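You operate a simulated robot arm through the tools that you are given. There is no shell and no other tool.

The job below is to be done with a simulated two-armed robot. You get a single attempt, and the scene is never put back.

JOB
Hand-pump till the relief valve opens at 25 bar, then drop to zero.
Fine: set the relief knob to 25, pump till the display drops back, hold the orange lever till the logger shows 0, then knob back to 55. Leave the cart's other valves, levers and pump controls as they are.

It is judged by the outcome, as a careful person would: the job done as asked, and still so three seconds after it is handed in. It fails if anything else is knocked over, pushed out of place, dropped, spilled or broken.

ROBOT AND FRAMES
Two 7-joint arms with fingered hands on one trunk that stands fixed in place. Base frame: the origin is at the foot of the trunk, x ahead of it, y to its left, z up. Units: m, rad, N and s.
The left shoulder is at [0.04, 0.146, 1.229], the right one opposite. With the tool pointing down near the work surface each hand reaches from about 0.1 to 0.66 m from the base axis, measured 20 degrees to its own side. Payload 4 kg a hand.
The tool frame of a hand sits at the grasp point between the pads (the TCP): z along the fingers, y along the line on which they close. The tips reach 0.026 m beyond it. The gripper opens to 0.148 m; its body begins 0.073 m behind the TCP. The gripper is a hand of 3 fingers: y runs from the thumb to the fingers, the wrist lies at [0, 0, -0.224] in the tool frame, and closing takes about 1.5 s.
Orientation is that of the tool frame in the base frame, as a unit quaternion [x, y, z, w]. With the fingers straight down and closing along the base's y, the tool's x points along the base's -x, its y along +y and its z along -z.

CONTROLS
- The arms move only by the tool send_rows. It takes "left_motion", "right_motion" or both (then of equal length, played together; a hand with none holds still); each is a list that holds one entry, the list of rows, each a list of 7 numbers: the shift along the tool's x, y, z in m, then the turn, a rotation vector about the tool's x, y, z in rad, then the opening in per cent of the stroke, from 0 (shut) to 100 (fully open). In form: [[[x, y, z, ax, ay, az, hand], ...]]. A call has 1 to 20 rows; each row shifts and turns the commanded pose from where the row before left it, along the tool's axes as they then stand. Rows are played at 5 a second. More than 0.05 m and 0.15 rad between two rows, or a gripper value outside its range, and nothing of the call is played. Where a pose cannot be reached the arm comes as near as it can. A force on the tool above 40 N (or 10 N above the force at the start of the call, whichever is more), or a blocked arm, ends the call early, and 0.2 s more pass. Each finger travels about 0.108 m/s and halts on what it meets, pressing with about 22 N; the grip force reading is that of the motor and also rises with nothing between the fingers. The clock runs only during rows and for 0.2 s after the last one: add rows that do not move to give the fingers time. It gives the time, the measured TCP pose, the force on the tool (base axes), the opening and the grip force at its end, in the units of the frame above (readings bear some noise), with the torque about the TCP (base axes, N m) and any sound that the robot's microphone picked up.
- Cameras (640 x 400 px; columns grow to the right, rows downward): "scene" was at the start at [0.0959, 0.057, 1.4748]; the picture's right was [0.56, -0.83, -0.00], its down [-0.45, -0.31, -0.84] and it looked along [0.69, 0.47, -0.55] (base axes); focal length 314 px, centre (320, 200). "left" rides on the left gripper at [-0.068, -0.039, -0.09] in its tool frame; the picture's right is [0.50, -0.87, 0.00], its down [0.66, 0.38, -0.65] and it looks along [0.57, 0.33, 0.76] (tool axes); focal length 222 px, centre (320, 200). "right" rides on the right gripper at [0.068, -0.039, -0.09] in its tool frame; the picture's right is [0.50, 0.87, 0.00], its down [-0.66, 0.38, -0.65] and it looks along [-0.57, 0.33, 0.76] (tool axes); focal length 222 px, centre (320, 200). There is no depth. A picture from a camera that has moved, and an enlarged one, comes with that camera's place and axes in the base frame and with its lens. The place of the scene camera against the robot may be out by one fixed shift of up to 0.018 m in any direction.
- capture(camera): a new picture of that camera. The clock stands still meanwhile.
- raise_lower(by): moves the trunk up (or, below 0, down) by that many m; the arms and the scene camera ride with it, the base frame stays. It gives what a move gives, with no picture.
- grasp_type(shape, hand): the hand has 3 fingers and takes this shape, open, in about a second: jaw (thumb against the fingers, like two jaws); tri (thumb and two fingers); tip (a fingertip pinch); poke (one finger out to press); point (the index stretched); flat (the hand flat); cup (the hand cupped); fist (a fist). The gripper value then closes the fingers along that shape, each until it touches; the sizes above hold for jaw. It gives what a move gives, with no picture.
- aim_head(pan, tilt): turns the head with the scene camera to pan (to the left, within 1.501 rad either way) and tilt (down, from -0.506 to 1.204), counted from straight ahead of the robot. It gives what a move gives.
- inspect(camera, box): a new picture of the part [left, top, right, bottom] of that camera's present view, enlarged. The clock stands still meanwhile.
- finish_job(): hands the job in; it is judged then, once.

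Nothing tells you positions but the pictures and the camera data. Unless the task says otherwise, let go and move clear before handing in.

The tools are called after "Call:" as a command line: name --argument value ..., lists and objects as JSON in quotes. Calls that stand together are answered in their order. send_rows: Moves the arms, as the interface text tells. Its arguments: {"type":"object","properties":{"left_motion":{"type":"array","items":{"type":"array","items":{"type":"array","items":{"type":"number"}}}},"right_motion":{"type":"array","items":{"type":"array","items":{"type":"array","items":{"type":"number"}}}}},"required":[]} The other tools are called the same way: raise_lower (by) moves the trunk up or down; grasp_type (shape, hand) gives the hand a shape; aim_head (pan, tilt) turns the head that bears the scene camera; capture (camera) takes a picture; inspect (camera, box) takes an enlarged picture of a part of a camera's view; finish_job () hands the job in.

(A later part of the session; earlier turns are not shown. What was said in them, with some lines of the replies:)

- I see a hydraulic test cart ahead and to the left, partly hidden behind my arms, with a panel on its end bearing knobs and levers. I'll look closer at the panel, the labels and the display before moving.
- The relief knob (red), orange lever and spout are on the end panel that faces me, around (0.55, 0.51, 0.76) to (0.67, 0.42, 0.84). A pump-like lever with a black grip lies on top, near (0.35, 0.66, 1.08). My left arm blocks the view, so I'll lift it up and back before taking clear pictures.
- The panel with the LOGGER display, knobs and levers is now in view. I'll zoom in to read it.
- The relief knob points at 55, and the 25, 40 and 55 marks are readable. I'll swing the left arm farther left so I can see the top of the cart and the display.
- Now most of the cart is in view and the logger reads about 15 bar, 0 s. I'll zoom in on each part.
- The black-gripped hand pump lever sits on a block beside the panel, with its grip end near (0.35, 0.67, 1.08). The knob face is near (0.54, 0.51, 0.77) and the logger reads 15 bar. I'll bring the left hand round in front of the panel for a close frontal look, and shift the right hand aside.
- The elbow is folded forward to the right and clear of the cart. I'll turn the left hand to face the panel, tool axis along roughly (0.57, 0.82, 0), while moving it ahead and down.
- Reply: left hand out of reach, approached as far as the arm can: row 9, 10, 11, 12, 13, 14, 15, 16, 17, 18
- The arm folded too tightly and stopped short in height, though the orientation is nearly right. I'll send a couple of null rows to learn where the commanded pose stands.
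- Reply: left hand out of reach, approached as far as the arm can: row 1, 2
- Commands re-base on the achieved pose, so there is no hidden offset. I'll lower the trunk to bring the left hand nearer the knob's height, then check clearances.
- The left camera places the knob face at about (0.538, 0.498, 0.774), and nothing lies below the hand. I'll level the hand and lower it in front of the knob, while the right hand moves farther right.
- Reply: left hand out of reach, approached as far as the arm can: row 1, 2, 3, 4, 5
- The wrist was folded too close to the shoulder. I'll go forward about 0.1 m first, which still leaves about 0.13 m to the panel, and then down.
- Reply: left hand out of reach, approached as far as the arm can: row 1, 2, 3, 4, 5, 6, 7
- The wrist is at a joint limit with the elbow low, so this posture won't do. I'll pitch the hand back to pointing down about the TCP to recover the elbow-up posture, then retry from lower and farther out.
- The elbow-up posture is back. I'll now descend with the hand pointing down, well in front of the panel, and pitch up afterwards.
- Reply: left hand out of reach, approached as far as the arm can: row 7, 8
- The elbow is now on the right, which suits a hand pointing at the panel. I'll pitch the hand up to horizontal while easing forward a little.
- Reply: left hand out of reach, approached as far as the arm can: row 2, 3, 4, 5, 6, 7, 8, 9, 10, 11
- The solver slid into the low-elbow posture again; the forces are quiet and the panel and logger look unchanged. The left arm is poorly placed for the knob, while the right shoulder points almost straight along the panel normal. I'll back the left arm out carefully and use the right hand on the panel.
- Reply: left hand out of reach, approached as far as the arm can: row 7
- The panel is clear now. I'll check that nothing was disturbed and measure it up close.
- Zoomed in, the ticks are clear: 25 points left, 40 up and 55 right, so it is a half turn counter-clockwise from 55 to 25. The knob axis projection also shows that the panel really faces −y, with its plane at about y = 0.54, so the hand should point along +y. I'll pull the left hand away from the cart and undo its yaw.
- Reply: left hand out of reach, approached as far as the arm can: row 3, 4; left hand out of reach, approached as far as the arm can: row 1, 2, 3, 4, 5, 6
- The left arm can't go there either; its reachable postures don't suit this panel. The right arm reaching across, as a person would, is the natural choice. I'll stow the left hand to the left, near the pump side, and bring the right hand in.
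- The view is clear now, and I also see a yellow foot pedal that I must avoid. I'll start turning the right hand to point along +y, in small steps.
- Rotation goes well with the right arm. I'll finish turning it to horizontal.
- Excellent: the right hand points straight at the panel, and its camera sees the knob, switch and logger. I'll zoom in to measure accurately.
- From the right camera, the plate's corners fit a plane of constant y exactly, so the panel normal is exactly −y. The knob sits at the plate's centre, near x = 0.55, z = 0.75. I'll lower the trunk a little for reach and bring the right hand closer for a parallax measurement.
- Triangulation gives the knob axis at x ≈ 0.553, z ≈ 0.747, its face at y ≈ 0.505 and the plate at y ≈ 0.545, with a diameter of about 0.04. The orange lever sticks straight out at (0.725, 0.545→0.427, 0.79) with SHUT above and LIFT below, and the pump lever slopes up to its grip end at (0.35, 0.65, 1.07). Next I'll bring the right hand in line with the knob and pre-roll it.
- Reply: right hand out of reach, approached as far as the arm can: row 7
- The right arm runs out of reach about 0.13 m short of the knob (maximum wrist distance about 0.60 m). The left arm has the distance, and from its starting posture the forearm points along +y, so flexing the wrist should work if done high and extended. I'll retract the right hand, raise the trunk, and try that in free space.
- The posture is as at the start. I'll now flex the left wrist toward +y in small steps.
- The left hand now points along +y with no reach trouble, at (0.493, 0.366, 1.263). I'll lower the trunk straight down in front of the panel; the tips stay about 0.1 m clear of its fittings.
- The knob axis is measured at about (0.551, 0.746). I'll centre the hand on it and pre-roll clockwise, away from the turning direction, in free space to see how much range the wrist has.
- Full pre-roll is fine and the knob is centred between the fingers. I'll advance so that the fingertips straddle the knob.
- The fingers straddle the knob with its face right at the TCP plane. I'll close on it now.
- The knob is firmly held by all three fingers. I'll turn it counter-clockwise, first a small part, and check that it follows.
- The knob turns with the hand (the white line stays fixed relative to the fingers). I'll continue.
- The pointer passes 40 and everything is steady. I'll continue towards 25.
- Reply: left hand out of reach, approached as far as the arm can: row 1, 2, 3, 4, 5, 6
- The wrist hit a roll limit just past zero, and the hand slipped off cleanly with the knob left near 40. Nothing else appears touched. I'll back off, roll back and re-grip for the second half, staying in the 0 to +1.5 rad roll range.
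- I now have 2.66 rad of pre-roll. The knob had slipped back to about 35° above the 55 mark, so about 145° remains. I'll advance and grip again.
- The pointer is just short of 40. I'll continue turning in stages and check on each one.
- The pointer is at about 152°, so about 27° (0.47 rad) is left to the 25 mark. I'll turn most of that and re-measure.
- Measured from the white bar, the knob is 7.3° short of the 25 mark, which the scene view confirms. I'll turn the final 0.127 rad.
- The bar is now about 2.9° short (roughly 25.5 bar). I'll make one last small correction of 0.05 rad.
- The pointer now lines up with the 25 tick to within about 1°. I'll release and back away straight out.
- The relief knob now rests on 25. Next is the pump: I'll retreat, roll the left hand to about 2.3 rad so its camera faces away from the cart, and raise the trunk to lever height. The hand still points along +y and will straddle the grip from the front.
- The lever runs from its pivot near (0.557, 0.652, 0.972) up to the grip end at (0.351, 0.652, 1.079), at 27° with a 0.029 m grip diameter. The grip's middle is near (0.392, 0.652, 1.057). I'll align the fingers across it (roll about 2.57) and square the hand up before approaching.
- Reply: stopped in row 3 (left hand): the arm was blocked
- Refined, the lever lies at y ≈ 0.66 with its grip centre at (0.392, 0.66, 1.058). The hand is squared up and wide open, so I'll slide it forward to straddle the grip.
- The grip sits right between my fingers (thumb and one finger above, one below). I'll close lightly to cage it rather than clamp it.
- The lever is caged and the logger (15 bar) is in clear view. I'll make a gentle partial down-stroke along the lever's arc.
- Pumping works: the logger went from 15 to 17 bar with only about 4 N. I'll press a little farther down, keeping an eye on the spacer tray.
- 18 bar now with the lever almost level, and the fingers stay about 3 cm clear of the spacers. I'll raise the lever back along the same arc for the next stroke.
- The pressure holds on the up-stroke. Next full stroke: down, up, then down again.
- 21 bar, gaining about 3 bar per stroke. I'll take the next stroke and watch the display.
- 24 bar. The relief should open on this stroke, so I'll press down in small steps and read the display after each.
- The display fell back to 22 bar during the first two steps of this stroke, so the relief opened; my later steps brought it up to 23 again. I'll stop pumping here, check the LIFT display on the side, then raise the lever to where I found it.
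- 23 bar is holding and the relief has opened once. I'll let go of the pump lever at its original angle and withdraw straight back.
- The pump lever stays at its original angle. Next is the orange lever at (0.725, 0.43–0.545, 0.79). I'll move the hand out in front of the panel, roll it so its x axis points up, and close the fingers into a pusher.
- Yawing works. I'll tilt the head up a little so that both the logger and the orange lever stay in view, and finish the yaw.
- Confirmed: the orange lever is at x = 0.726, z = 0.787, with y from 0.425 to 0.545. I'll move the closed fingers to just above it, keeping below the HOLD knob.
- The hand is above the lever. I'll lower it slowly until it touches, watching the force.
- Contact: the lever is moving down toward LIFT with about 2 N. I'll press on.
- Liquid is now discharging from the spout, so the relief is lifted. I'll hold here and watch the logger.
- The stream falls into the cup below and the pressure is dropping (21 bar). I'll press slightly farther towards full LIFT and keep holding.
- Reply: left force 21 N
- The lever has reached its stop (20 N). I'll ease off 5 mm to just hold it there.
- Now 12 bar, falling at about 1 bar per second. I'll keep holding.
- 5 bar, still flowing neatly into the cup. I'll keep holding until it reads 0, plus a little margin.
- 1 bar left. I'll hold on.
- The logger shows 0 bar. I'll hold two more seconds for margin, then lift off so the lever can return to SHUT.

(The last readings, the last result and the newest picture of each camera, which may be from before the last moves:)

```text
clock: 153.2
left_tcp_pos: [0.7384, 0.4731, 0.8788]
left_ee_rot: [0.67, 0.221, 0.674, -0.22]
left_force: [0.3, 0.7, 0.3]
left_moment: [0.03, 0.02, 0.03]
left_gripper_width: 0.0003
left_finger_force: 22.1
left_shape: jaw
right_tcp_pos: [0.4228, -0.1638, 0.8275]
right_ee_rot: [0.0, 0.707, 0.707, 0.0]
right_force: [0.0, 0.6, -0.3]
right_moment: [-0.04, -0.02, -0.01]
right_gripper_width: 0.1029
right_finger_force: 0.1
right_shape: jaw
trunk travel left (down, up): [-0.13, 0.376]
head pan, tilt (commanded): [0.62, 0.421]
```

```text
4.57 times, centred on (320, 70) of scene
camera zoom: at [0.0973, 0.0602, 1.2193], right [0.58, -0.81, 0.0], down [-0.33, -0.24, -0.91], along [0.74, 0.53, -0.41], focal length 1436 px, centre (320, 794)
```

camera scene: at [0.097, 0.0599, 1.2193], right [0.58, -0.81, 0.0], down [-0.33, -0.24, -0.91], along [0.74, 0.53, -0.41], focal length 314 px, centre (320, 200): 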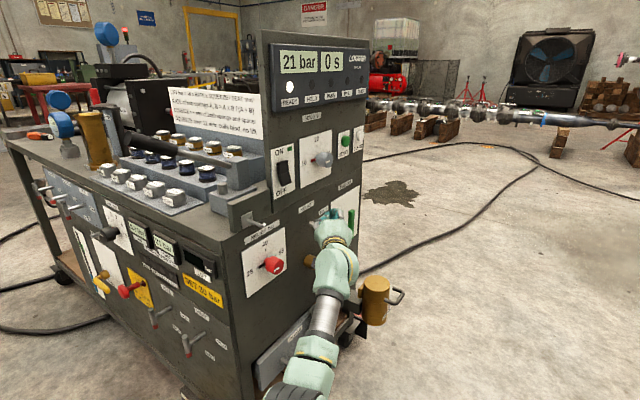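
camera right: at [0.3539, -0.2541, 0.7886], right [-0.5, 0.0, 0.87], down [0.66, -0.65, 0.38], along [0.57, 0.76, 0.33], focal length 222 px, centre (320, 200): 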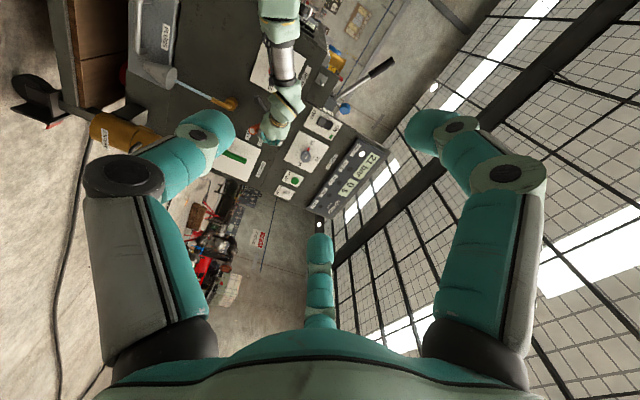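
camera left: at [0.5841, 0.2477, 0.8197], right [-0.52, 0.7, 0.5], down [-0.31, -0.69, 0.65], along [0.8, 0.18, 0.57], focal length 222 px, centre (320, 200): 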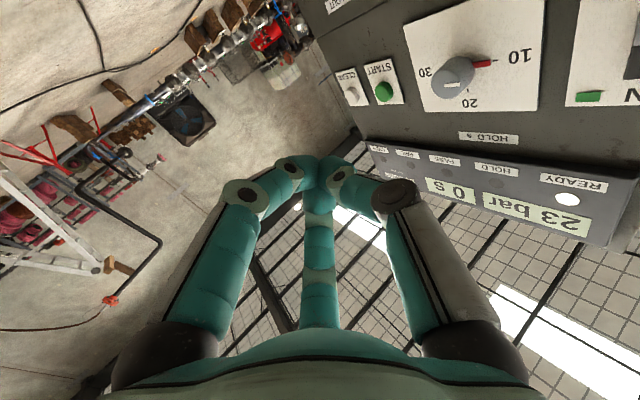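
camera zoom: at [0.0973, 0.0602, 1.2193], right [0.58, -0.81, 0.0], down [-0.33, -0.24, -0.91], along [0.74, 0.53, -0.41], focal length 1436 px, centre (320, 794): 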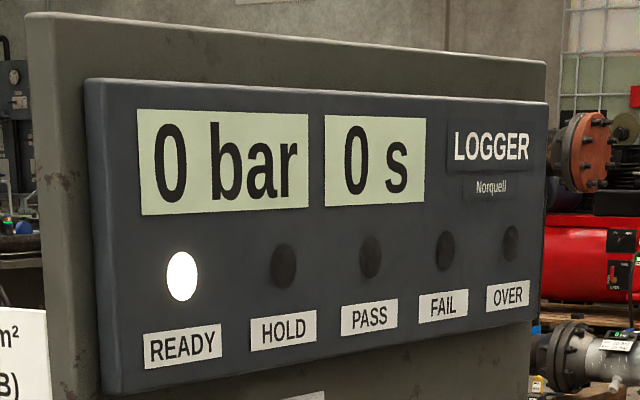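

The orange lever has sprung back to SHUT, the flow has stopped and the logger stays at 0. Now the knob goes back to 55. I'll retrace my path out and turn the hand to face the panel again.

Call:
send_rows --left_motion '[[[0.001, 0.0259, -0.0338, 0, 0, 0, 0], [0.001, 0.0259, -0.0338, 0, 0, 0, 0], [0.001, 0.0259, -0.0338, 0, 0, 0, 0], [0.001, 0.0259, -0.0338, 0, 0, 0, 0], [0.001, 0.0259, -0.0338, 0, 0, 0, 0], [0, -0.0296, -0.002, 0.1324, 0, 0, 0], [0, -0.0296, -0.002, 0.1324, 0, 0, 0], [0, -0.0296, -0.002, 0.1324, 0, 0, 10], [0, -0.0296, -0.002, 0.1324, 0, 0, 20], [0, -0.0296, -0.002, 0.1324, 0, 0, 30], [0, -0.0296, -0.002, 0.1324, 0, 0, 40], [0, -0.0296, -0.002, 0.1324, 0, 0, 60]]]'

Call:
capture --camera "scene"

```text
clock: 155.8
left_tcp_pos: [0.498, 0.3719, 0.8952]
left_ee_rot: [0.484, 0.506, 0.508, -0.501]
left_force: [-1.0, 0.9, -0.9]
left_moment: [0.02, -0.01, 0.01]
left_gripper_width: 0.0881
left_finger_force: 0.0
left_shape: jaw
right_tcp_pos: [0.4222, -0.1634, 0.8273]
right_ee_rot: [-0.001, 0.707, 0.707, 0.0]
right_force: [-0.6, -0.3, -0.1]
right_moment: [-0.01, 0.01, 0.0]
right_gripper_width: 0.1033
right_finger_force: 0.1
right_shape: jaw
trunk travel left (down, up): [-0.13, 0.376]
head pan, tilt (commanded): [0.62, 0.421]
```

```text
taken
camera scene: at [0.0973, 0.0602, 1.2193], right [0.58, -0.81, 0.0], down [-0.33, -0.24, -0.91], along [0.74, 0.53, -0.41], focal length 314 px, centre (320, 200)
```

scene: 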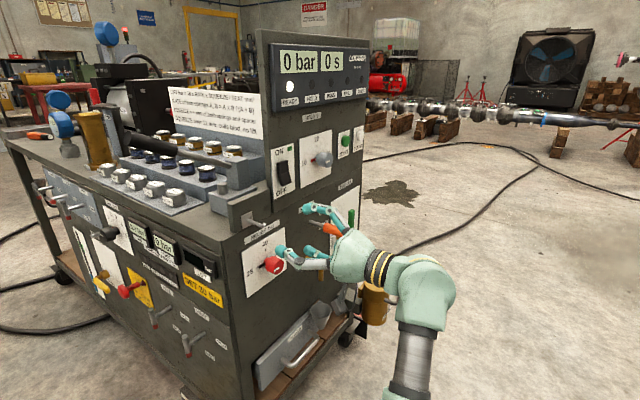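

Call:
raise_lower --by -0.13

Call:
send_rows --left_motion '[[[-0.01, 0.025, 0, -0.01, 0, -0.12, 60], [-0.01, 0.025, 0, -0.01, 0, -0.14, 60], [0, 0, 0, 0, 0, -0.14, 60], [0, 0, 0, 0, 0, -0.14, 60], [0, 0, 0, 0, 0, -0.14, 60], [0, 0, 0, 0, 0, -0.14, 60], [0, 0, 0, 0, 0, -0.14, 60], [0, 0, 0, 0, 0, -0.14, 60]]]'

Call:
capture --camera "left"

Call:
capture --camera "scene"

```text
clock: 157.4
left_tcp_pos: [0.5022, 0.3669, 0.7928]
left_ee_rot: [0.473, 0.519, 0.524, -0.482]
left_force: [-0.2, -0.2, -0.1]
left_moment: [0.03, -0.02, 0.05]
left_gripper_width: 0.0887
left_finger_force: 0.1
left_shape: jaw
right_tcp_pos: [0.4226, -0.1624, 0.699]
right_ee_rot: [0.0, 0.707, 0.707, 0.0]
right_force: [-0.3, 0.0, 0.8]
right_moment: [0.01, 0.0, 0.0]
right_gripper_width: 0.1032
right_finger_force: 0.1
right_shape: jaw
trunk travel left (down, up): [0.0, 0.506]
head pan, tilt (commanded): [0.62, 0.421]
```

```text
clock: 159.2
left_tcp_pos: [0.5521, 0.359, 0.7351]
left_ee_rot: [0.171, 0.685, 0.692, -0.152]
left_force: [0.4, 1.3, 0.8]
left_moment: [0.0, 0.02, 0.0]
left_gripper_width: 0.0882
left_finger_force: 0.1
left_shape: jaw
right_tcp_pos: [0.4223, -0.1639, 0.6976]
right_ee_rot: [0.0, 0.707, 0.707, 0.0]
right_force: [-0.1, -0.1, -0.4]
right_moment: [-0.03, 0.02, -0.02]
right_gripper_width: 0.1032
right_finger_force: 0.1
right_shape: jaw
trunk travel left (down, up): [0.0, 0.506]
head pan, tilt (commanded): [0.62, 0.421]
```

```text
taken
camera left: at [0.5925, 0.2687, 0.6689], right [-0.83, 0.03, -0.55], down [-0.44, -0.64, 0.63], along [-0.34, 0.76, 0.55], focal length 222 px, centre (320, 200)
```

left: 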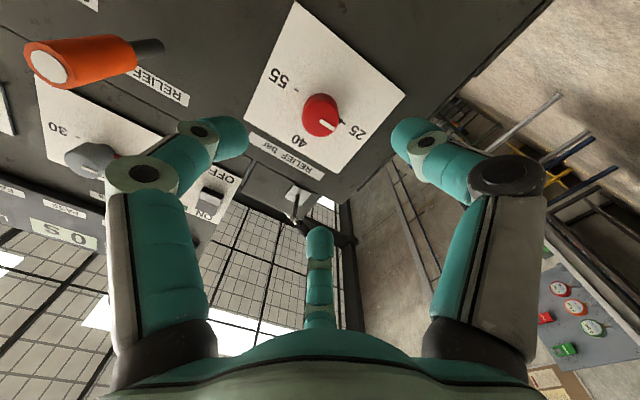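

```text
taken
camera scene: at [0.0974, 0.0603, 1.0903], right [0.58, -0.81, 0.0], down [-0.33, -0.24, -0.91], along [0.74, 0.53, -0.41], focal length 314 px, centre (320, 200)
```

scene: 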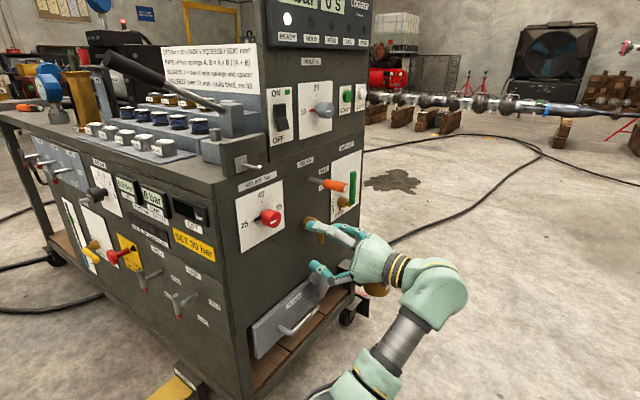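

Hand in front of the knob at roll 0.46. I'll correct the small tilt and offset, then advance and grip; the turn back will be two grips of roughly 115° and 65°, clear of the wrist limits.

Call:
send_rows --left_motion '[[[0.0069, 0.0081, 0.005, 0.0155, 0.024, 0, 60], [0, 0, 0, 0, 0, 0, 60]]]'

Call:
inspect --camera "left" --box '[230, 20, 420, 180]'

```text
clock: 159.8
left_tcp_pos: [0.5488, 0.3654, 0.7459]
left_ee_rot: [0.163, 0.688, 0.688, -0.164]
left_force: [-0.8, -0.3, -0.4]
left_moment: [-0.01, -0.04, 0.01]
left_gripper_width: 0.0883
left_finger_force: 0.1
left_shape: jaw
right_tcp_pos: [0.424, -0.1633, 0.6975]
right_ee_rot: [0.0, 0.707, 0.707, -0.001]
right_force: [-0.9, -0.4, 0.1]
right_moment: [-0.01, 0.02, -0.02]
right_gripper_width: 0.1034
right_finger_force: 0.1
right_shape: jaw
trunk travel left (down, up): [0.0, 0.506]
head pan, tilt (commanded): [0.62, 0.421]
```

```text
2.50 times, centred on (325, 100) of left
camera zoom: at [0.5928, 0.275, 0.68], right [-0.83, 0.0, -0.55], down [-0.42, -0.65, 0.63], along [-0.36, 0.76, 0.55], focal length 555 px, centre (308, 450)
```

zoom: 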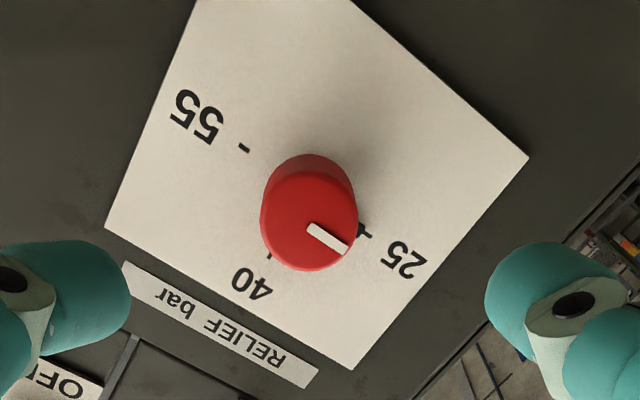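

Call:
send_rows --left_motion '[[[0, 0, 0.045, 0, 0, 0, 60], [0, 0, 0.045, 0, 0, 0, 60], [0, 0, 0.03, 0, 0, 0, 60], [0, 0, 0.0155, 0, 0, 0, 60], [0, 0, 0, 0, 0, 0, 45], [0, 0, 0, 0, 0, 0, 30], [0, 0, 0, 0, 0, 0, 15], [0, 0, 0, 0, 0, 0, 0], [0, 0, 0, 0, 0, 0, 0], [0, 0, 0, 0, 0, 0, 0], [0, 0, 0, 0, 0, 0, 0]]]'

Call:
capture --camera "left"

```text
clock: 162.2
left_tcp_pos: [0.5492, 0.5008, 0.7438]
left_ee_rot: [0.163, 0.688, 0.688, -0.163]
left_force: [0.6, 3.8, 0.5]
left_moment: [-0.02, -0.01, -0.01]
left_gripper_width: 0.033
left_finger_force: 21.7
left_shape: jaw
right_tcp_pos: [0.4212, -0.1627, 0.697]
right_ee_rot: [0.0, 0.707, 0.707, 0.001]
right_force: [0.0, -0.2, -0.5]
right_moment: [-0.01, 0.01, 0.02]
right_gripper_width: 0.1033
right_finger_force: 0.0
right_shape: jaw
trunk travel left (down, up): [0.0, 0.506]
head pan, tilt (commanded): [0.62, 0.421]
```

```text
taken
camera left: at [0.5912, 0.4106, 0.6777], right [-0.83, 0.0, -0.55], down [-0.42, -0.65, 0.63], along [-0.36, 0.76, 0.55], focal length 222 px, centre (320, 200)
```

left: 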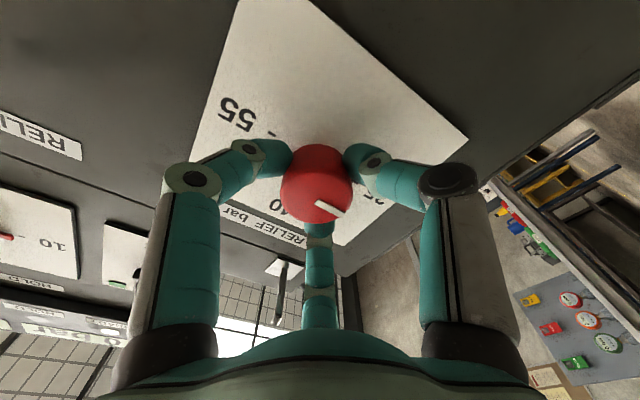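

The knob is gripped. I'll turn it clockwise in stages.

Call:
send_rows --left_motion '[[[0, 0, 0, 0, 0, 0.13, 0], [0, 0, 0, 0, 0, 0.13, 0], [0, 0, 0, 0, 0, 0.13, 0], [0, 0, 0, 0, 0, 0.13, 0], [0, 0, 0, 0, 0, 0.13, 0], [0, 0, 0, 0, 0, 0.13, 0], [0, 0, 0, 0, 0, 0.13, 0], [0, 0, 0, 0, 0, 0.13, 0]]]'

Call:
send_rows --left_motion '[[[0, 0, 0, 0, 0, 0.13, 0], [0, 0, 0, 0, 0, 0.13, 0], [0, 0, 0, 0, 0, 0.13, 0], [0, 0, 0, 0, 0, 0.13, 0], [0, 0, 0, 0, 0, 0.13, 0], [0, 0, 0, 0, 0, 0.13, 0], [0, 0, 0, 0, 0, 0.13, 0]]]'

Call:
capture --camera "left"

Call:
inspect --camera "scene" --box '[220, 160, 320, 260]'

```text
clock: 164.0
left_tcp_pos: [0.5483, 0.501, 0.7458]
left_ee_rot: [0.483, 0.516, 0.515, -0.484]
left_force: [-2.5, 2.0, -2.1]
left_moment: [-0.09, -0.01, 0.09]
left_gripper_width: 0.0328
left_finger_force: 22.4
left_shape: jaw
right_tcp_pos: [0.4225, -0.1636, 0.6974]
right_ee_rot: [0.0, 0.707, 0.707, 0.0]
right_force: [0.6, -1.2, -1.0]
right_moment: [0.04, 0.0, 0.02]
right_gripper_width: 0.1033
right_finger_force: 0.1
right_shape: jaw
trunk travel left (down, up): [0.0, 0.506]
head pan, tilt (commanded): [0.62, 0.421]
```

```text
clock: 165.6
left_tcp_pos: [0.5491, 0.5006, 0.7459]
left_ee_rot: [-0.661, -0.251, -0.251, 0.662]
left_force: [5.2, 5.0, 2.7]
left_moment: [0.07, -0.03, -0.09]
left_gripper_width: 0.0325
left_finger_force: 22.3
left_shape: jaw
right_tcp_pos: [0.423, -0.1638, 0.698]
right_ee_rot: [0.001, 0.707, 0.707, -0.001]
right_force: [-0.4, 0.3, 0.0]
right_moment: [0.0, -0.02, -0.02]
right_gripper_width: 0.1032
right_finger_force: 0.2
right_shape: jaw
trunk travel left (down, up): [0.0, 0.506]
head pan, tilt (commanded): [0.62, 0.421]
```

```text
taken
camera left: at [0.4728, 0.4104, 0.7296], right [-0.2, 0.0, 0.98], down [0.74, -0.65, 0.15], along [0.64, 0.76, 0.13], focal length 222 px, centre (320, 200)
```

left: 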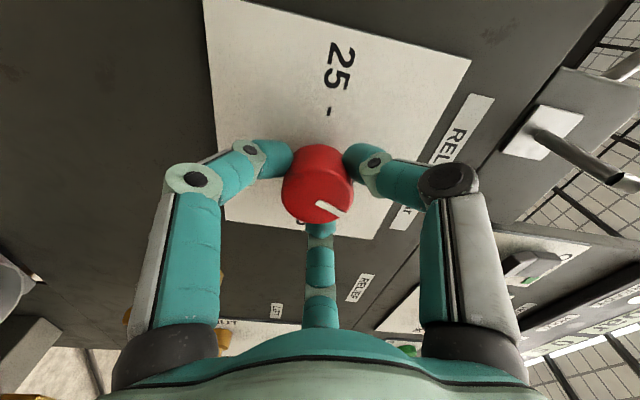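

```text
4.00 times, centred on (270, 210) of scene
camera zoom: at [0.0977, 0.0605, 1.0903], right [0.58, -0.81, 0.0], down [-0.33, -0.24, -0.91], along [0.74, 0.53, -0.41], focal length 1257 px, centre (520, 160)
```

zoom: 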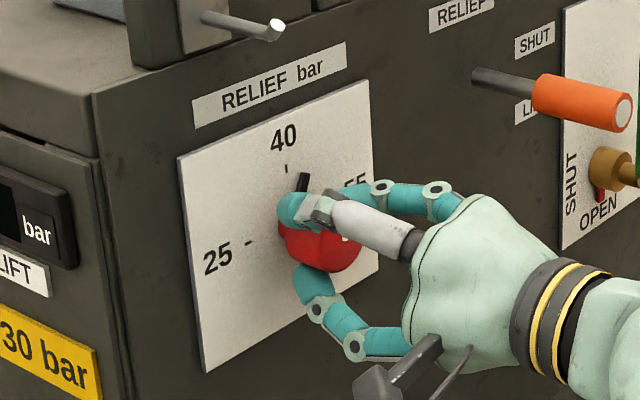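

The pointer is at about 68°, just right of 40, as expected. I'll re-grip: open, roll back, and close for the last 68°.

Call:
send_rows --left_motion '[[[0, 0, 0, 0, 0, 0, 20], [0, 0, 0, 0, 0, 0, 40], [0, 0, 0, 0, 0, 0, 60], [0, 0, 0, 0, 0, 0, 60], [0, 0, 0, 0, 0, 0, 60], [0, 0, -0.04, 0, 0, 0, 60], [0, 0, -0.02, 0, 0, 0, 60], [0, 0, 0, 0, 0, -0.14, 60], [0, 0, 0, 0, 0, -0.14, 60], [0, 0, 0, 0, 0, -0.14, 60], [0, 0, 0, 0, 0, -0.14, 60], [0, 0, 0, 0, 0, -0.14, 60], [0, 0, 0, 0, 0, -0.14, 60], [0, 0, 0, 0, 0, -0.14, 60], [0, 0, 0, 0, 0, -0.14, 60], [0, 0, 0, 0, 0, -0.14, 60]]]'

Call:
inspect --camera "left" --box '[230, 60, 420, 220]'

Call:
inspect --camera "scene" --box '[220, 160, 320, 260]'

```text
clock: 169.0
left_tcp_pos: [0.5486, 0.4415, 0.7465]
left_ee_rot: [0.385, 0.593, 0.593, -0.385]
left_force: [0.6, 0.3, 0.9]
left_moment: [-0.03, -0.01, -0.01]
left_gripper_width: 0.0883
left_finger_force: 0.0
left_shape: jaw
right_tcp_pos: [0.4229, -0.1631, 0.6984]
right_ee_rot: [0.0, 0.707, 0.707, 0.0]
right_force: [0.6, -0.5, 0.4]
right_moment: [0.0, -0.01, 0.01]
right_gripper_width: 0.1032
right_finger_force: 0.1
right_shape: jaw
trunk travel left (down, up): [0.0, 0.506]
head pan, tilt (commanded): [0.62, 0.421]
```

```text
2.50 times, centred on (325, 140) of left
camera zoom: at [0.541, 0.3503, 0.6677], right [-0.99, 0.0, 0.1], down [0.08, -0.65, 0.75], along [0.07, 0.76, 0.65], focal length 555 px, centre (308, 350)
```

zoom: 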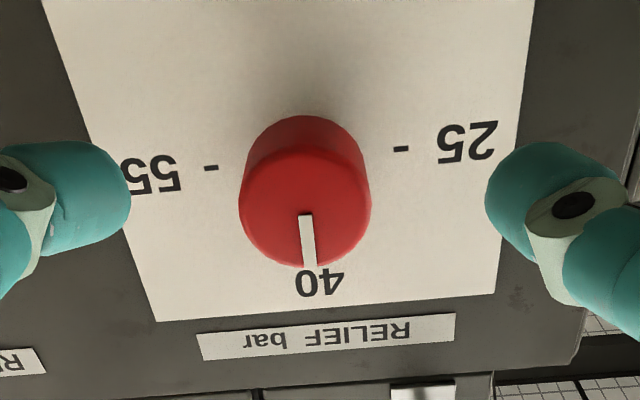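

```text
4.00 times, centred on (270, 210) of scene
camera zoom: at [0.0974, 0.0603, 1.0903], right [0.58, -0.81, 0.0], down [-0.33, -0.24, -0.91], along [0.74, 0.53, -0.41], focal length 1257 px, centre (520, 160)
```

zoom: 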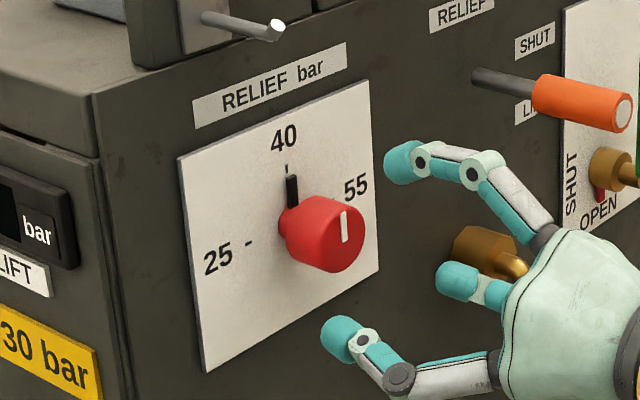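

The knob settled back to about 87° (the 40 mark) on release, so 87° remains. I'll roll back a bit more for range, then grip and turn.

Call:
send_rows --left_motion '[[[0, 0, 0, 0, 0, -0.14, 60], [0, 0, 0, 0, 0, -0.14, 60], [0, 0, 0.04, 0, 0, 0, 60], [0, 0, 0.02, 0, 0, 0, 60], [0, 0, 0, 0, 0, 0, 45], [0, 0, 0, 0, 0, 0, 30], [0, 0, 0, 0, 0, 0, 15], [0, 0, 0, 0, 0, 0, 0], [0, 0, 0, 0, 0, 0, 0], [0, 0, 0, 0, 0, 0, 0], [0, 0, 0, 0, 0, 0, 0]]]'

Call:
send_rows --left_motion '[[[0, 0, 0, 0, 0, 0.13, 0], [0, 0, 0, 0, 0, 0.13, 0], [0, 0, 0, 0, 0, 0.13, 0], [0, 0, 0, 0, 0, 0.13, 0], [0, 0, 0, 0, 0, 0.13, 0], [0, 0, 0, 0, 0, 0.13, 0], [0, 0, 0, 0, 0, 0.13, 0], [0, 0, 0, 0, 0, 0.13, 0], [0, 0, 0, 0, 0, 0.13, 0], [0, 0, 0, 0, 0, 0.13, 0], [0, 0, 0, 0, 0, 0, 0]]]'

Call:
inspect --camera "left" --box '[270, 130, 370, 230]'

Call:
inspect --camera "scene" --box '[220, 160, 320, 260]'

```text
clock: 171.4
left_tcp_pos: [0.5499, 0.5006, 0.7465]
left_ee_rot: [0.299, 0.641, 0.64, -0.3]
left_force: [-0.1, 4.2, -0.5]
left_moment: [0.0, -0.04, 0.05]
left_gripper_width: 0.0335
left_finger_force: 21.4
left_shape: jaw
right_tcp_pos: [0.4219, -0.1619, 0.6986]
right_ee_rot: [-0.001, 0.707, 0.707, 0.0]
right_force: [-0.5, 0.1, -0.3]
right_moment: [0.02, -0.02, -0.02]
right_gripper_width: 0.1032
right_finger_force: 0.1
right_shape: jaw
trunk travel left (down, up): [0.0, 0.506]
head pan, tilt (commanded): [0.62, 0.421]
```

```text
clock: 173.8
left_tcp_pos: [0.5514, 0.5008, 0.7449]
left_ee_rot: [0.627, 0.328, 0.328, -0.626]
left_force: [5.4, 3.3, 0.2]
left_moment: [0.01, -0.01, -0.14]
left_gripper_width: 0.0331
left_finger_force: 21.5
left_shape: jaw
right_tcp_pos: [0.4242, -0.1632, 0.6974]
right_ee_rot: [0.0, 0.707, 0.707, 0.0]
right_force: [0.3, -0.1, -0.1]
right_moment: [-0.05, 0.0, -0.04]
right_gripper_width: 0.1032
right_finger_force: 0.0
right_shape: jaw
trunk travel left (down, up): [0.0, 0.506]
head pan, tilt (commanded): [0.62, 0.421]
```

```text
4.00 times, centred on (320, 180) of left
camera zoom: at [0.4794, 0.4102, 0.7113], right [-0.43, 0.0, 0.9], down [0.68, -0.65, 0.32], along [0.59, 0.76, 0.28], focal length 888 px, centre (320, 280)
```

zoom: 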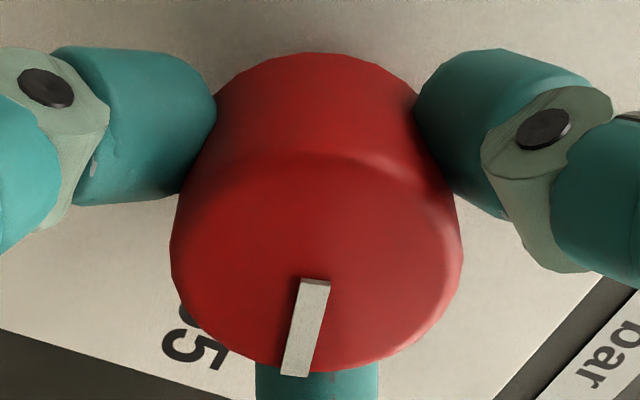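

```text
4.00 times, centred on (270, 210) of scene
camera zoom: at [0.098, 0.0606, 1.0902], right [0.58, -0.81, 0.0], down [-0.33, -0.24, -0.91], along [0.74, 0.53, -0.41], focal length 1257 px, centre (520, 160)
```

zoom: 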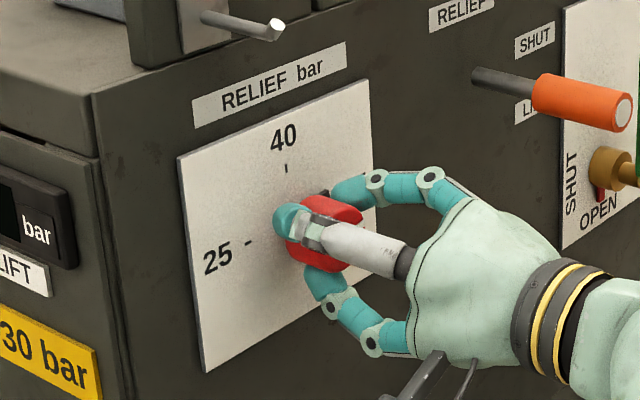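

16° remain. I'll turn the final 0.28 rad, check, and release slowly this time.

Call:
send_rows --left_motion '[[[0, 0, 0, 0, 0, 0.1, 0], [0, 0, 0, 0, 0, 0.1, 0], [0, 0, 0, 0, 0, 0.08, 0], [0, 0, 0, 0, 0, 0, 0], [0, 0, 0, 0, 0, 0, 0]]]'

Call:
inspect --camera "left" --box '[270, 130, 370, 230]'

Call:
inspect --camera "scene" --box '[220, 160, 320, 260]'

```text
clock: 175.0
left_tcp_pos: [0.5505, 0.4995, 0.7449]
left_ee_rot: [-0.666, -0.238, -0.237, 0.667]
left_force: [5.8, 5.3, -1.0]
left_moment: [0.03, -0.05, -0.18]
left_gripper_width: 0.0329
left_finger_force: 21.5
left_shape: jaw
right_tcp_pos: [0.4238, -0.1632, 0.698]
right_ee_rot: [0.001, 0.706, 0.708, 0.0]
right_force: [1.3, 0.2, -0.6]
right_moment: [-0.02, 0.01, -0.01]
right_gripper_width: 0.1031
right_finger_force: 0.1
right_shape: jaw
trunk travel left (down, up): [0.0, 0.506]
head pan, tilt (commanded): [0.62, 0.421]
```

```text
4.00 times, centred on (320, 180) of left
camera zoom: at [0.4727, 0.41, 0.7319], right [-0.16, 0.0, 0.99], down [0.75, -0.65, 0.12], along [0.65, 0.76, 0.1], focal length 888 px, centre (320, 280)
```

zoom: 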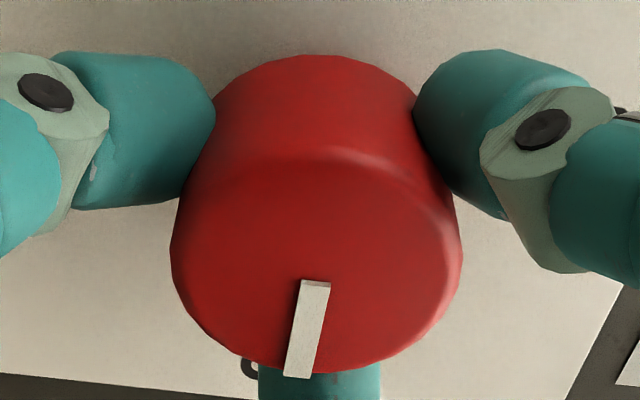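

```text
4.00 times, centred on (270, 210) of scene
camera zoom: at [0.0982, 0.0609, 1.0902], right [0.58, -0.81, 0.0], down [-0.33, -0.24, -0.91], along [0.74, 0.53, -0.41], focal length 1257 px, centre (520, 160)
```

zoom: 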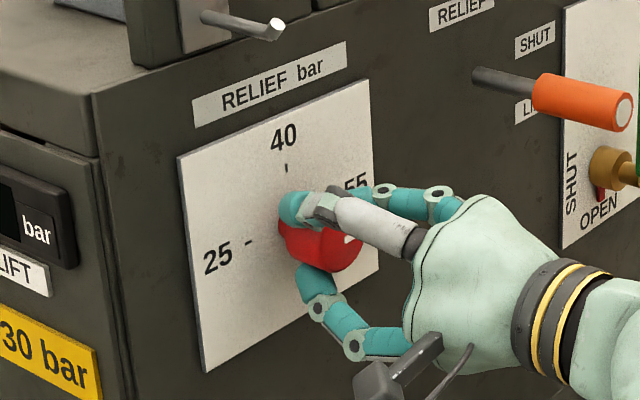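

Call:
send_rows --left_motion '[[[0, 0, 0, 0, 0, 0.03, 0], [0, 0, 0, 0, 0, 0, 0], [0, 0, 0, 0, 0, 0, 21], [0, 0, 0, 0, 0, 0, 23], [0, 0, 0, 0, 0, 0, 25], [0, 0, 0, 0, 0, 0, 27], [0, 0, 0, 0, 0, 0, 30], [0, 0, 0, 0, 0, 0, 35], [0, 0, 0, 0, 0, 0, 40], [0, 0, 0, 0, 0, 0, 50], [0, 0, 0, 0, 0, 0, 60], [0, 0, 0, 0, 0, 0, 60]]]'

Call:
inspect --camera "left" --box '[270, 130, 370, 230]'

Call:
inspect --camera "scene" --box '[220, 160, 320, 260]'

```text
clock: 177.6
left_tcp_pos: [0.5497, 0.501, 0.7465]
left_ee_rot: [0.67, 0.228, 0.228, -0.669]
left_force: [-1.3, 0.5, -0.2]
left_moment: [0.01, 0.0, -0.05]
left_gripper_width: 0.0879
left_finger_force: 0.1
left_shape: jaw
right_tcp_pos: [0.4227, -0.1628, 0.6982]
right_ee_rot: [0.0, 0.707, 0.707, 0.0]
right_force: [-0.3, 0.6, -0.5]
right_moment: [0.0, -0.02, 0.01]
right_gripper_width: 0.1033
right_finger_force: 0.1
right_shape: jaw
trunk travel left (down, up): [0.0, 0.506]
head pan, tilt (commanded): [0.62, 0.421]
```

```text
4.00 times, centred on (320, 180) of left
camera zoom: at [0.4718, 0.4098, 0.7348], right [-0.13, 0.0, 0.99], down [0.75, -0.65, 0.1], along [0.65, 0.76, 0.09], focal length 888 px, centre (320, 280)
```

zoom: 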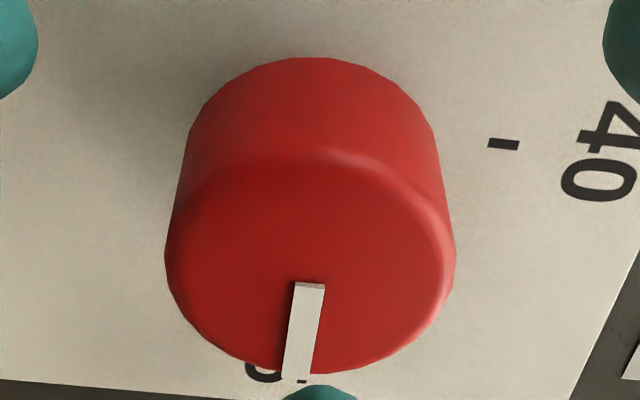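

```text
4.00 times, centred on (270, 210) of scene
camera zoom: at [0.0974, 0.0603, 1.0903], right [0.58, -0.81, 0.0], down [-0.33, -0.24, -0.91], along [0.74, 0.53, -0.41], focal length 1257 px, centre (520, 160)
```

zoom: 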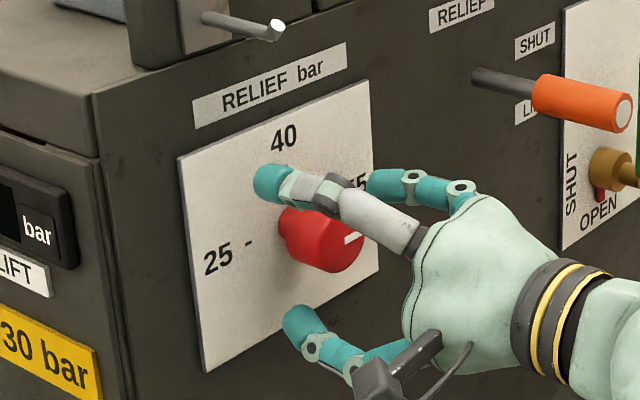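

The knob stayed put on release, about 1° from the 55 mark. I'll withdraw and verify from clear views.

Call:
send_rows --left_motion '[[[0, 0, -0.03, 0, 0, 0, 60], [0, 0, -0.04, 0, 0, 0, 60], [0, 0, -0.05, 0, 0, 0, 60], [0, 0, -0.03, 0, 0, 0, 60]]]'

Call:
inspect --camera "left" --box '[230, 20, 420, 180]'

Call:
inspect --camera "scene" --box '[230, 170, 310, 250]'

```text
clock: 178.6
left_tcp_pos: [0.5488, 0.3505, 0.7463]
left_ee_rot: [-0.669, -0.228, -0.227, 0.67]
left_force: [0.3, -0.1, -0.3]
left_moment: [-0.01, 0.0, 0.04]
left_gripper_width: 0.0882
left_finger_force: 0.2
left_shape: jaw
right_tcp_pos: [0.4229, -0.1622, 0.6983]
right_ee_rot: [0.0, 0.707, 0.707, 0.001]
right_force: [-0.2, -0.5, 0.1]
right_moment: [0.0, 0.03, 0.0]
right_gripper_width: 0.1033
right_finger_force: 0.0
right_shape: jaw
trunk travel left (down, up): [0.0, 0.506]
head pan, tilt (commanded): [0.62, 0.421]
```

```text
2.50 times, centred on (325, 100) of left
camera zoom: at [0.4712, 0.2597, 0.7349], right [-0.13, 0.0, 0.99], down [0.75, -0.65, 0.1], along [0.65, 0.76, 0.09], focal length 555 px, centre (308, 450)
```

zoom: 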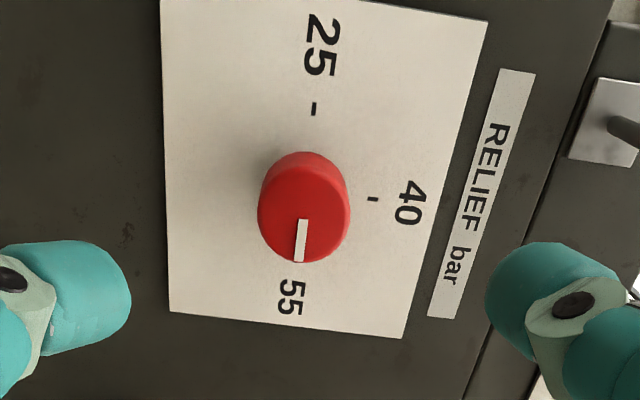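

```text
5.00 times, centred on (270, 210) of scene
camera zoom: at [0.0973, 0.06, 1.0903], right [0.58, -0.81, 0.0], down [-0.33, -0.24, -0.91], along [0.74, 0.53, -0.41], focal length 1571 px, centre (570, 150)
```

zoom: 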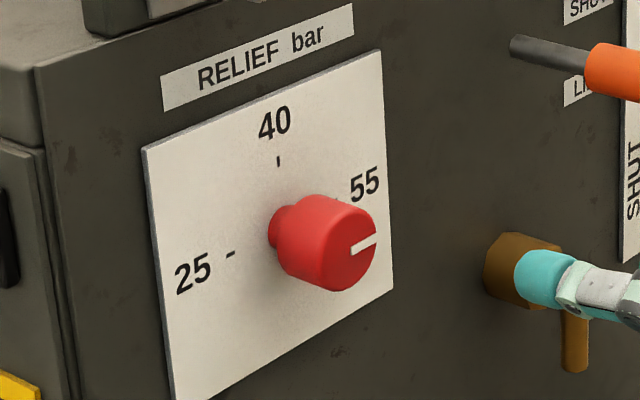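

The knob reads 55. To double-check the pointer against the 55 tick from the side I saw it at first, I'll roll the hand back in free space and look again.

Call:
send_rows --left_motion '[[[0, 0, 0, 0, 0, -0.14, 60], [0, 0, 0, 0, 0, -0.14, 60], [0, 0, 0, 0, 0, -0.14, 60], [0, 0, 0, 0, 0, -0.14, 60], [0, 0, 0, 0, 0, -0.14, 60], [0, 0, 0, 0, 0, -0.14, 60], [0, 0, 0, 0, 0, -0.14, 60], [0, 0, 0, 0, 0, -0.14, 60], [0, 0, 0, 0, 0, -0.14, 60], [0, 0, 0, 0, 0, -0.14, 60], [0, 0, 0, 0, 0, -0.14, 60], [0, 0, 0, 0, 0, -0.14, 60], [0, 0, 0, 0, 0, -0.14, 60], [0, 0, 0, 0, 0, -0.14, 60], [0, 0, 0, 0, 0, -0.14, 60], [0, 0, 0, 0, 0, -0.14, 60]]]'

Call:
inspect --camera "left" --box '[250, 30, 390, 150]'

Call:
capture --camera "scene"

```text
clock: 182.0
left_tcp_pos: [0.5487, 0.3496, 0.7458]
left_ee_rot: [0.086, 0.702, 0.702, -0.085]
left_force: [0.0, -0.1, 0.5]
left_moment: [0.02, 0.04, -0.02]
left_gripper_width: 0.0882
left_finger_force: 0.2
left_shape: jaw
right_tcp_pos: [0.4232, -0.1632, 0.6971]
right_ee_rot: [0.0, 0.707, 0.707, 0.0]
right_force: [-0.4, -0.2, -0.5]
right_moment: [0.01, 0.03, -0.02]
right_gripper_width: 0.1032
right_finger_force: 0.0
right_shape: jaw
trunk travel left (down, up): [0.0, 0.506]
head pan, tilt (commanded): [0.62, 0.421]
```

```text
3.33 times, centred on (320, 90) of left
camera zoom: at [0.6056, 0.2609, 0.691], right [-0.69, 0.0, -0.72], down [-0.54, -0.65, 0.52], along [-0.47, 0.76, 0.45], focal length 740 px, centre (320, 567)
```

zoom: 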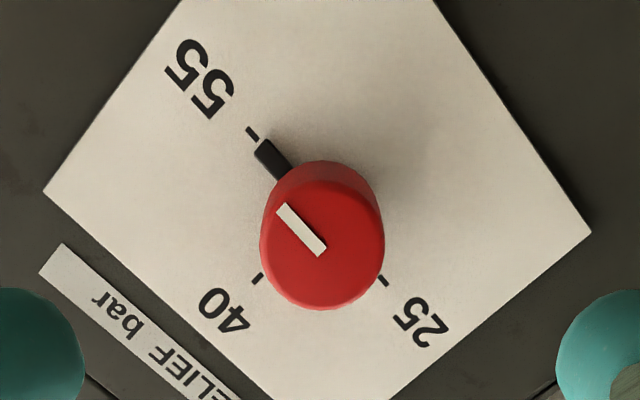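

```text
taken
camera scene: at [0.0974, 0.0603, 1.0903], right [0.58, -0.81, 0.0], down [-0.33, -0.24, -0.91], along [0.74, 0.53, -0.41], focal length 314 px, centre (320, 200)
```

scene: 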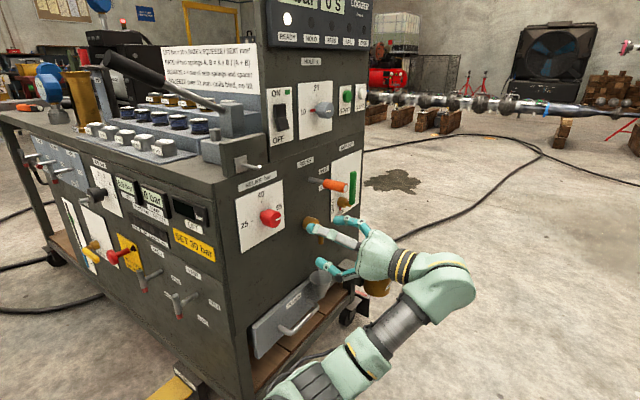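

The pointer sits on the 55 tick. I'll back the hand off a little more and do a final check of the logger and the rest of the cart.

Call:
send_rows --left_motion '[[[0, 0, -0.03, 0, 0, 0, 60], [0, 0, -0.03, 0, 0, 0, 60], [0, 0, -0.02, 0, 0, 0, 60]]]'

Call:
aim_head --pan 0.7 --tilt 0.3

Call:
capture --camera "scene"

Call:
capture --camera "right"

```text
clock: 182.8
left_tcp_pos: [0.5492, 0.2723, 0.7473]
left_ee_rot: [0.086, 0.702, 0.702, -0.087]
left_force: [1.3, -0.8, 0.3]
left_moment: [0.03, 0.04, -0.02]
left_gripper_width: 0.0883
left_finger_force: 0.0
left_shape: jaw
right_tcp_pos: [0.4227, -0.1636, 0.6992]
right_ee_rot: [0.0, 0.707, 0.707, 0.0]
right_force: [-0.1, -0.5, 0.0]
right_moment: [-0.01, -0.03, -0.04]
right_gripper_width: 0.1031
right_finger_force: 0.1
right_shape: jaw
trunk travel left (down, up): [0.0, 0.506]
head pan, tilt (commanded): [0.62, 0.421]
```

```text
clock: 183.5
left_tcp_pos: [0.5493, 0.2727, 0.7467]
left_ee_rot: [0.086, 0.702, 0.702, -0.087]
left_force: [0.2, 0.2, -0.7]
left_moment: [-0.01, -0.01, 0.0]
left_gripper_width: 0.0883
left_finger_force: 0.1
left_shape: jaw
right_tcp_pos: [0.4234, -0.1627, 0.6973]
right_ee_rot: [0.0, 0.707, 0.707, 0.001]
right_force: [1.2, -1.1, 0.1]
right_moment: [-0.01, -0.03, -0.03]
right_gripper_width: 0.1029
right_finger_force: 0.0
right_shape: jaw
trunk travel left (down, up): [0.0, 0.506]
head pan, tilt (commanded): [0.7, 0.3]
```

```text
taken
camera scene: at [0.0936, 0.0667, 1.1015], right [0.64, -0.77, 0.0], down [-0.23, -0.19, -0.96], along [0.73, 0.61, -0.3], focal length 314 px, centre (320, 200)
```

scene: 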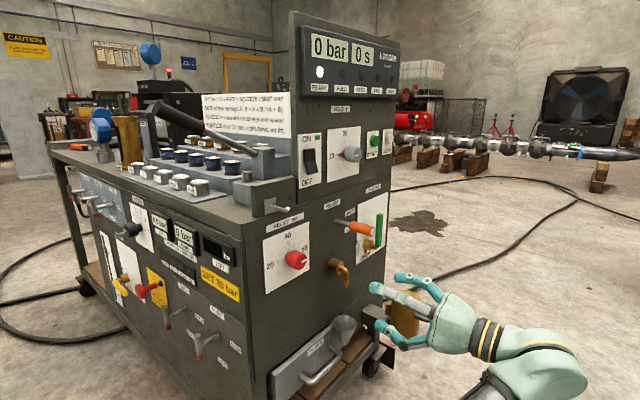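

```text
taken
camera right: at [0.3541, -0.2539, 0.6595], right [-0.5, 0.0, 0.87], down [0.66, -0.65, 0.38], along [0.57, 0.76, 0.33], focal length 222 px, centre (320, 200)
```

right: 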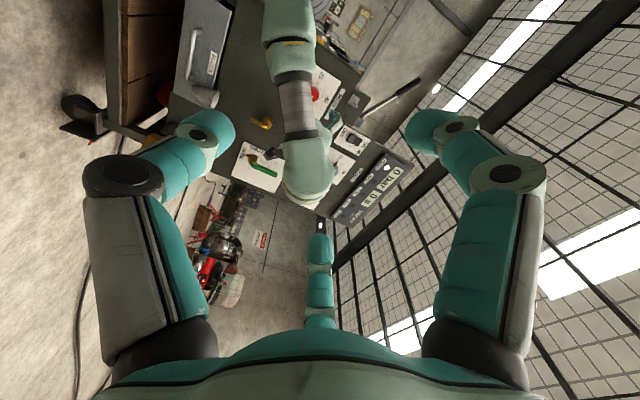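

Call:
inspect --camera "scene" --box '[250, 10, 410, 140]'

Call:
inspect --camera "scene" --box '[50, 160, 250, 380]'

Call:
inspect --camera "scene" --box '[240, 180, 400, 400]'

Call:
inspect --camera "scene" --box '[80, 80, 320, 220]'

```text
3.08 times, centred on (330, 75) of scene
camera zoom: at [0.0936, 0.0667, 1.1015], right [0.64, -0.77, 0.0], down [-0.23, -0.19, -0.96], along [0.73, 0.61, -0.3], focal length 967 px, centre (289, 585)
```

zoom: 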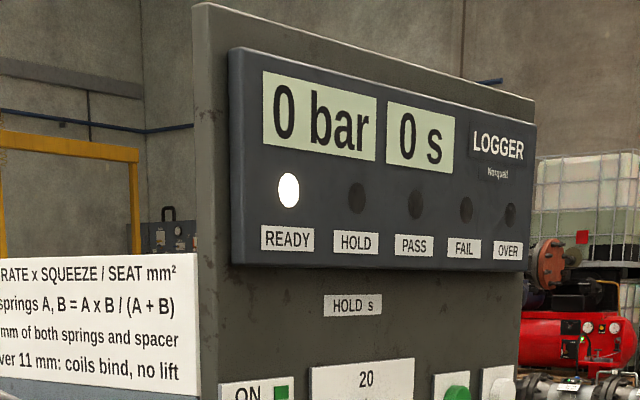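

```text
1.82 times, centred on (150, 270) of scene
camera zoom: at [0.0936, 0.0667, 1.1015], right [0.64, -0.77, 0.0], down [-0.23, -0.19, -0.96], along [0.73, 0.61, -0.3], focal length 571 px, centre (629, 73)
```

zoom: 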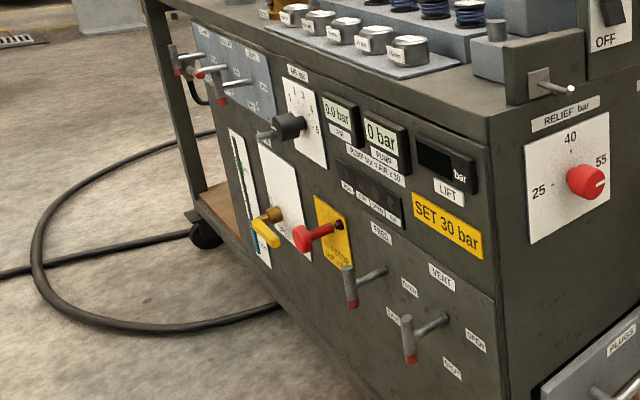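

```text
1.82 times, centred on (320, 290) of scene
camera zoom: at [0.0936, 0.0667, 1.1015], right [0.64, -0.77, 0.0], down [-0.23, -0.19, -0.96], along [0.73, 0.61, -0.3], focal length 571 px, centre (320, 36)
```

zoom: 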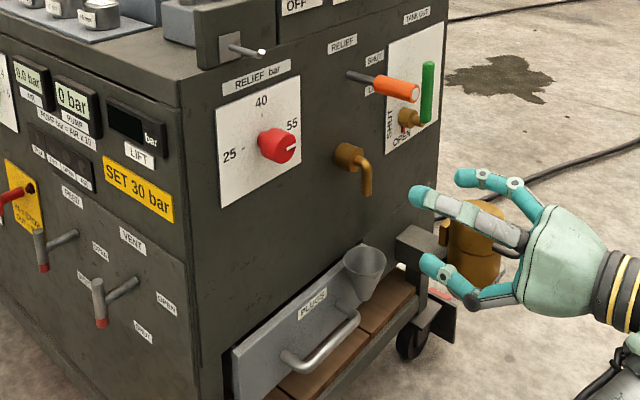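

```text
2.67 times, centred on (200, 150) of scene
camera zoom: at [0.0936, 0.0667, 1.1015], right [0.64, -0.77, 0.0], down [-0.23, -0.19, -0.96], along [0.73, 0.61, -0.3], focal length 838 px, centre (640, 333)
```

zoom: 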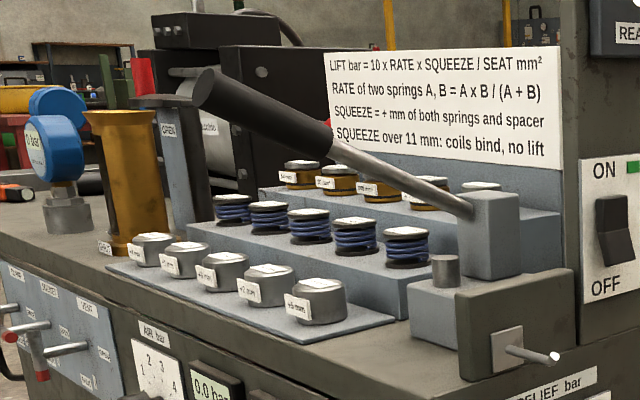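

Final check: the logger reads 0 bar, the relief knob is on 55 and the orange lever is back at SHUT. The pump lever is at its original angle, and the spacers, springs and other valves look as they were. Both hands are clear, so I'm handing in.

Call:
finish_job

```text
The job is handed in.
```

The job is done and handed in. The relief valve opened at the 25 setting, the logger is down to 0 bar, and the relief knob is back on 55.

- **Knob to 25:** it took two grips, because the hand slipped off once partway. The pointer ended within about 1° of the 25 mark.
- **Pumping:** I pumped from 15 bar to 24 bar. On the next stroke the display fell back to 22, so I took that as the relief opening. I did not see the exact peak. My next small push brought it back up to 23, and I stopped pumping there.
- **Dropping to zero:** I held the orange lever down for about 33 seconds until the logger showed 0. The outflow ran from the spout into the cup below. The lever then sprang back to SHUT, and the logger still read 0 at the last check.
- **Knob back to 55:** the pointer is about 1–2° short of the mark, roughly 54.7 bar.

The pump lever is back at the angle where I found it. In the last pictures the other valves, levers and pump controls looked as they did at the start, and nothing was knocked or spilled.
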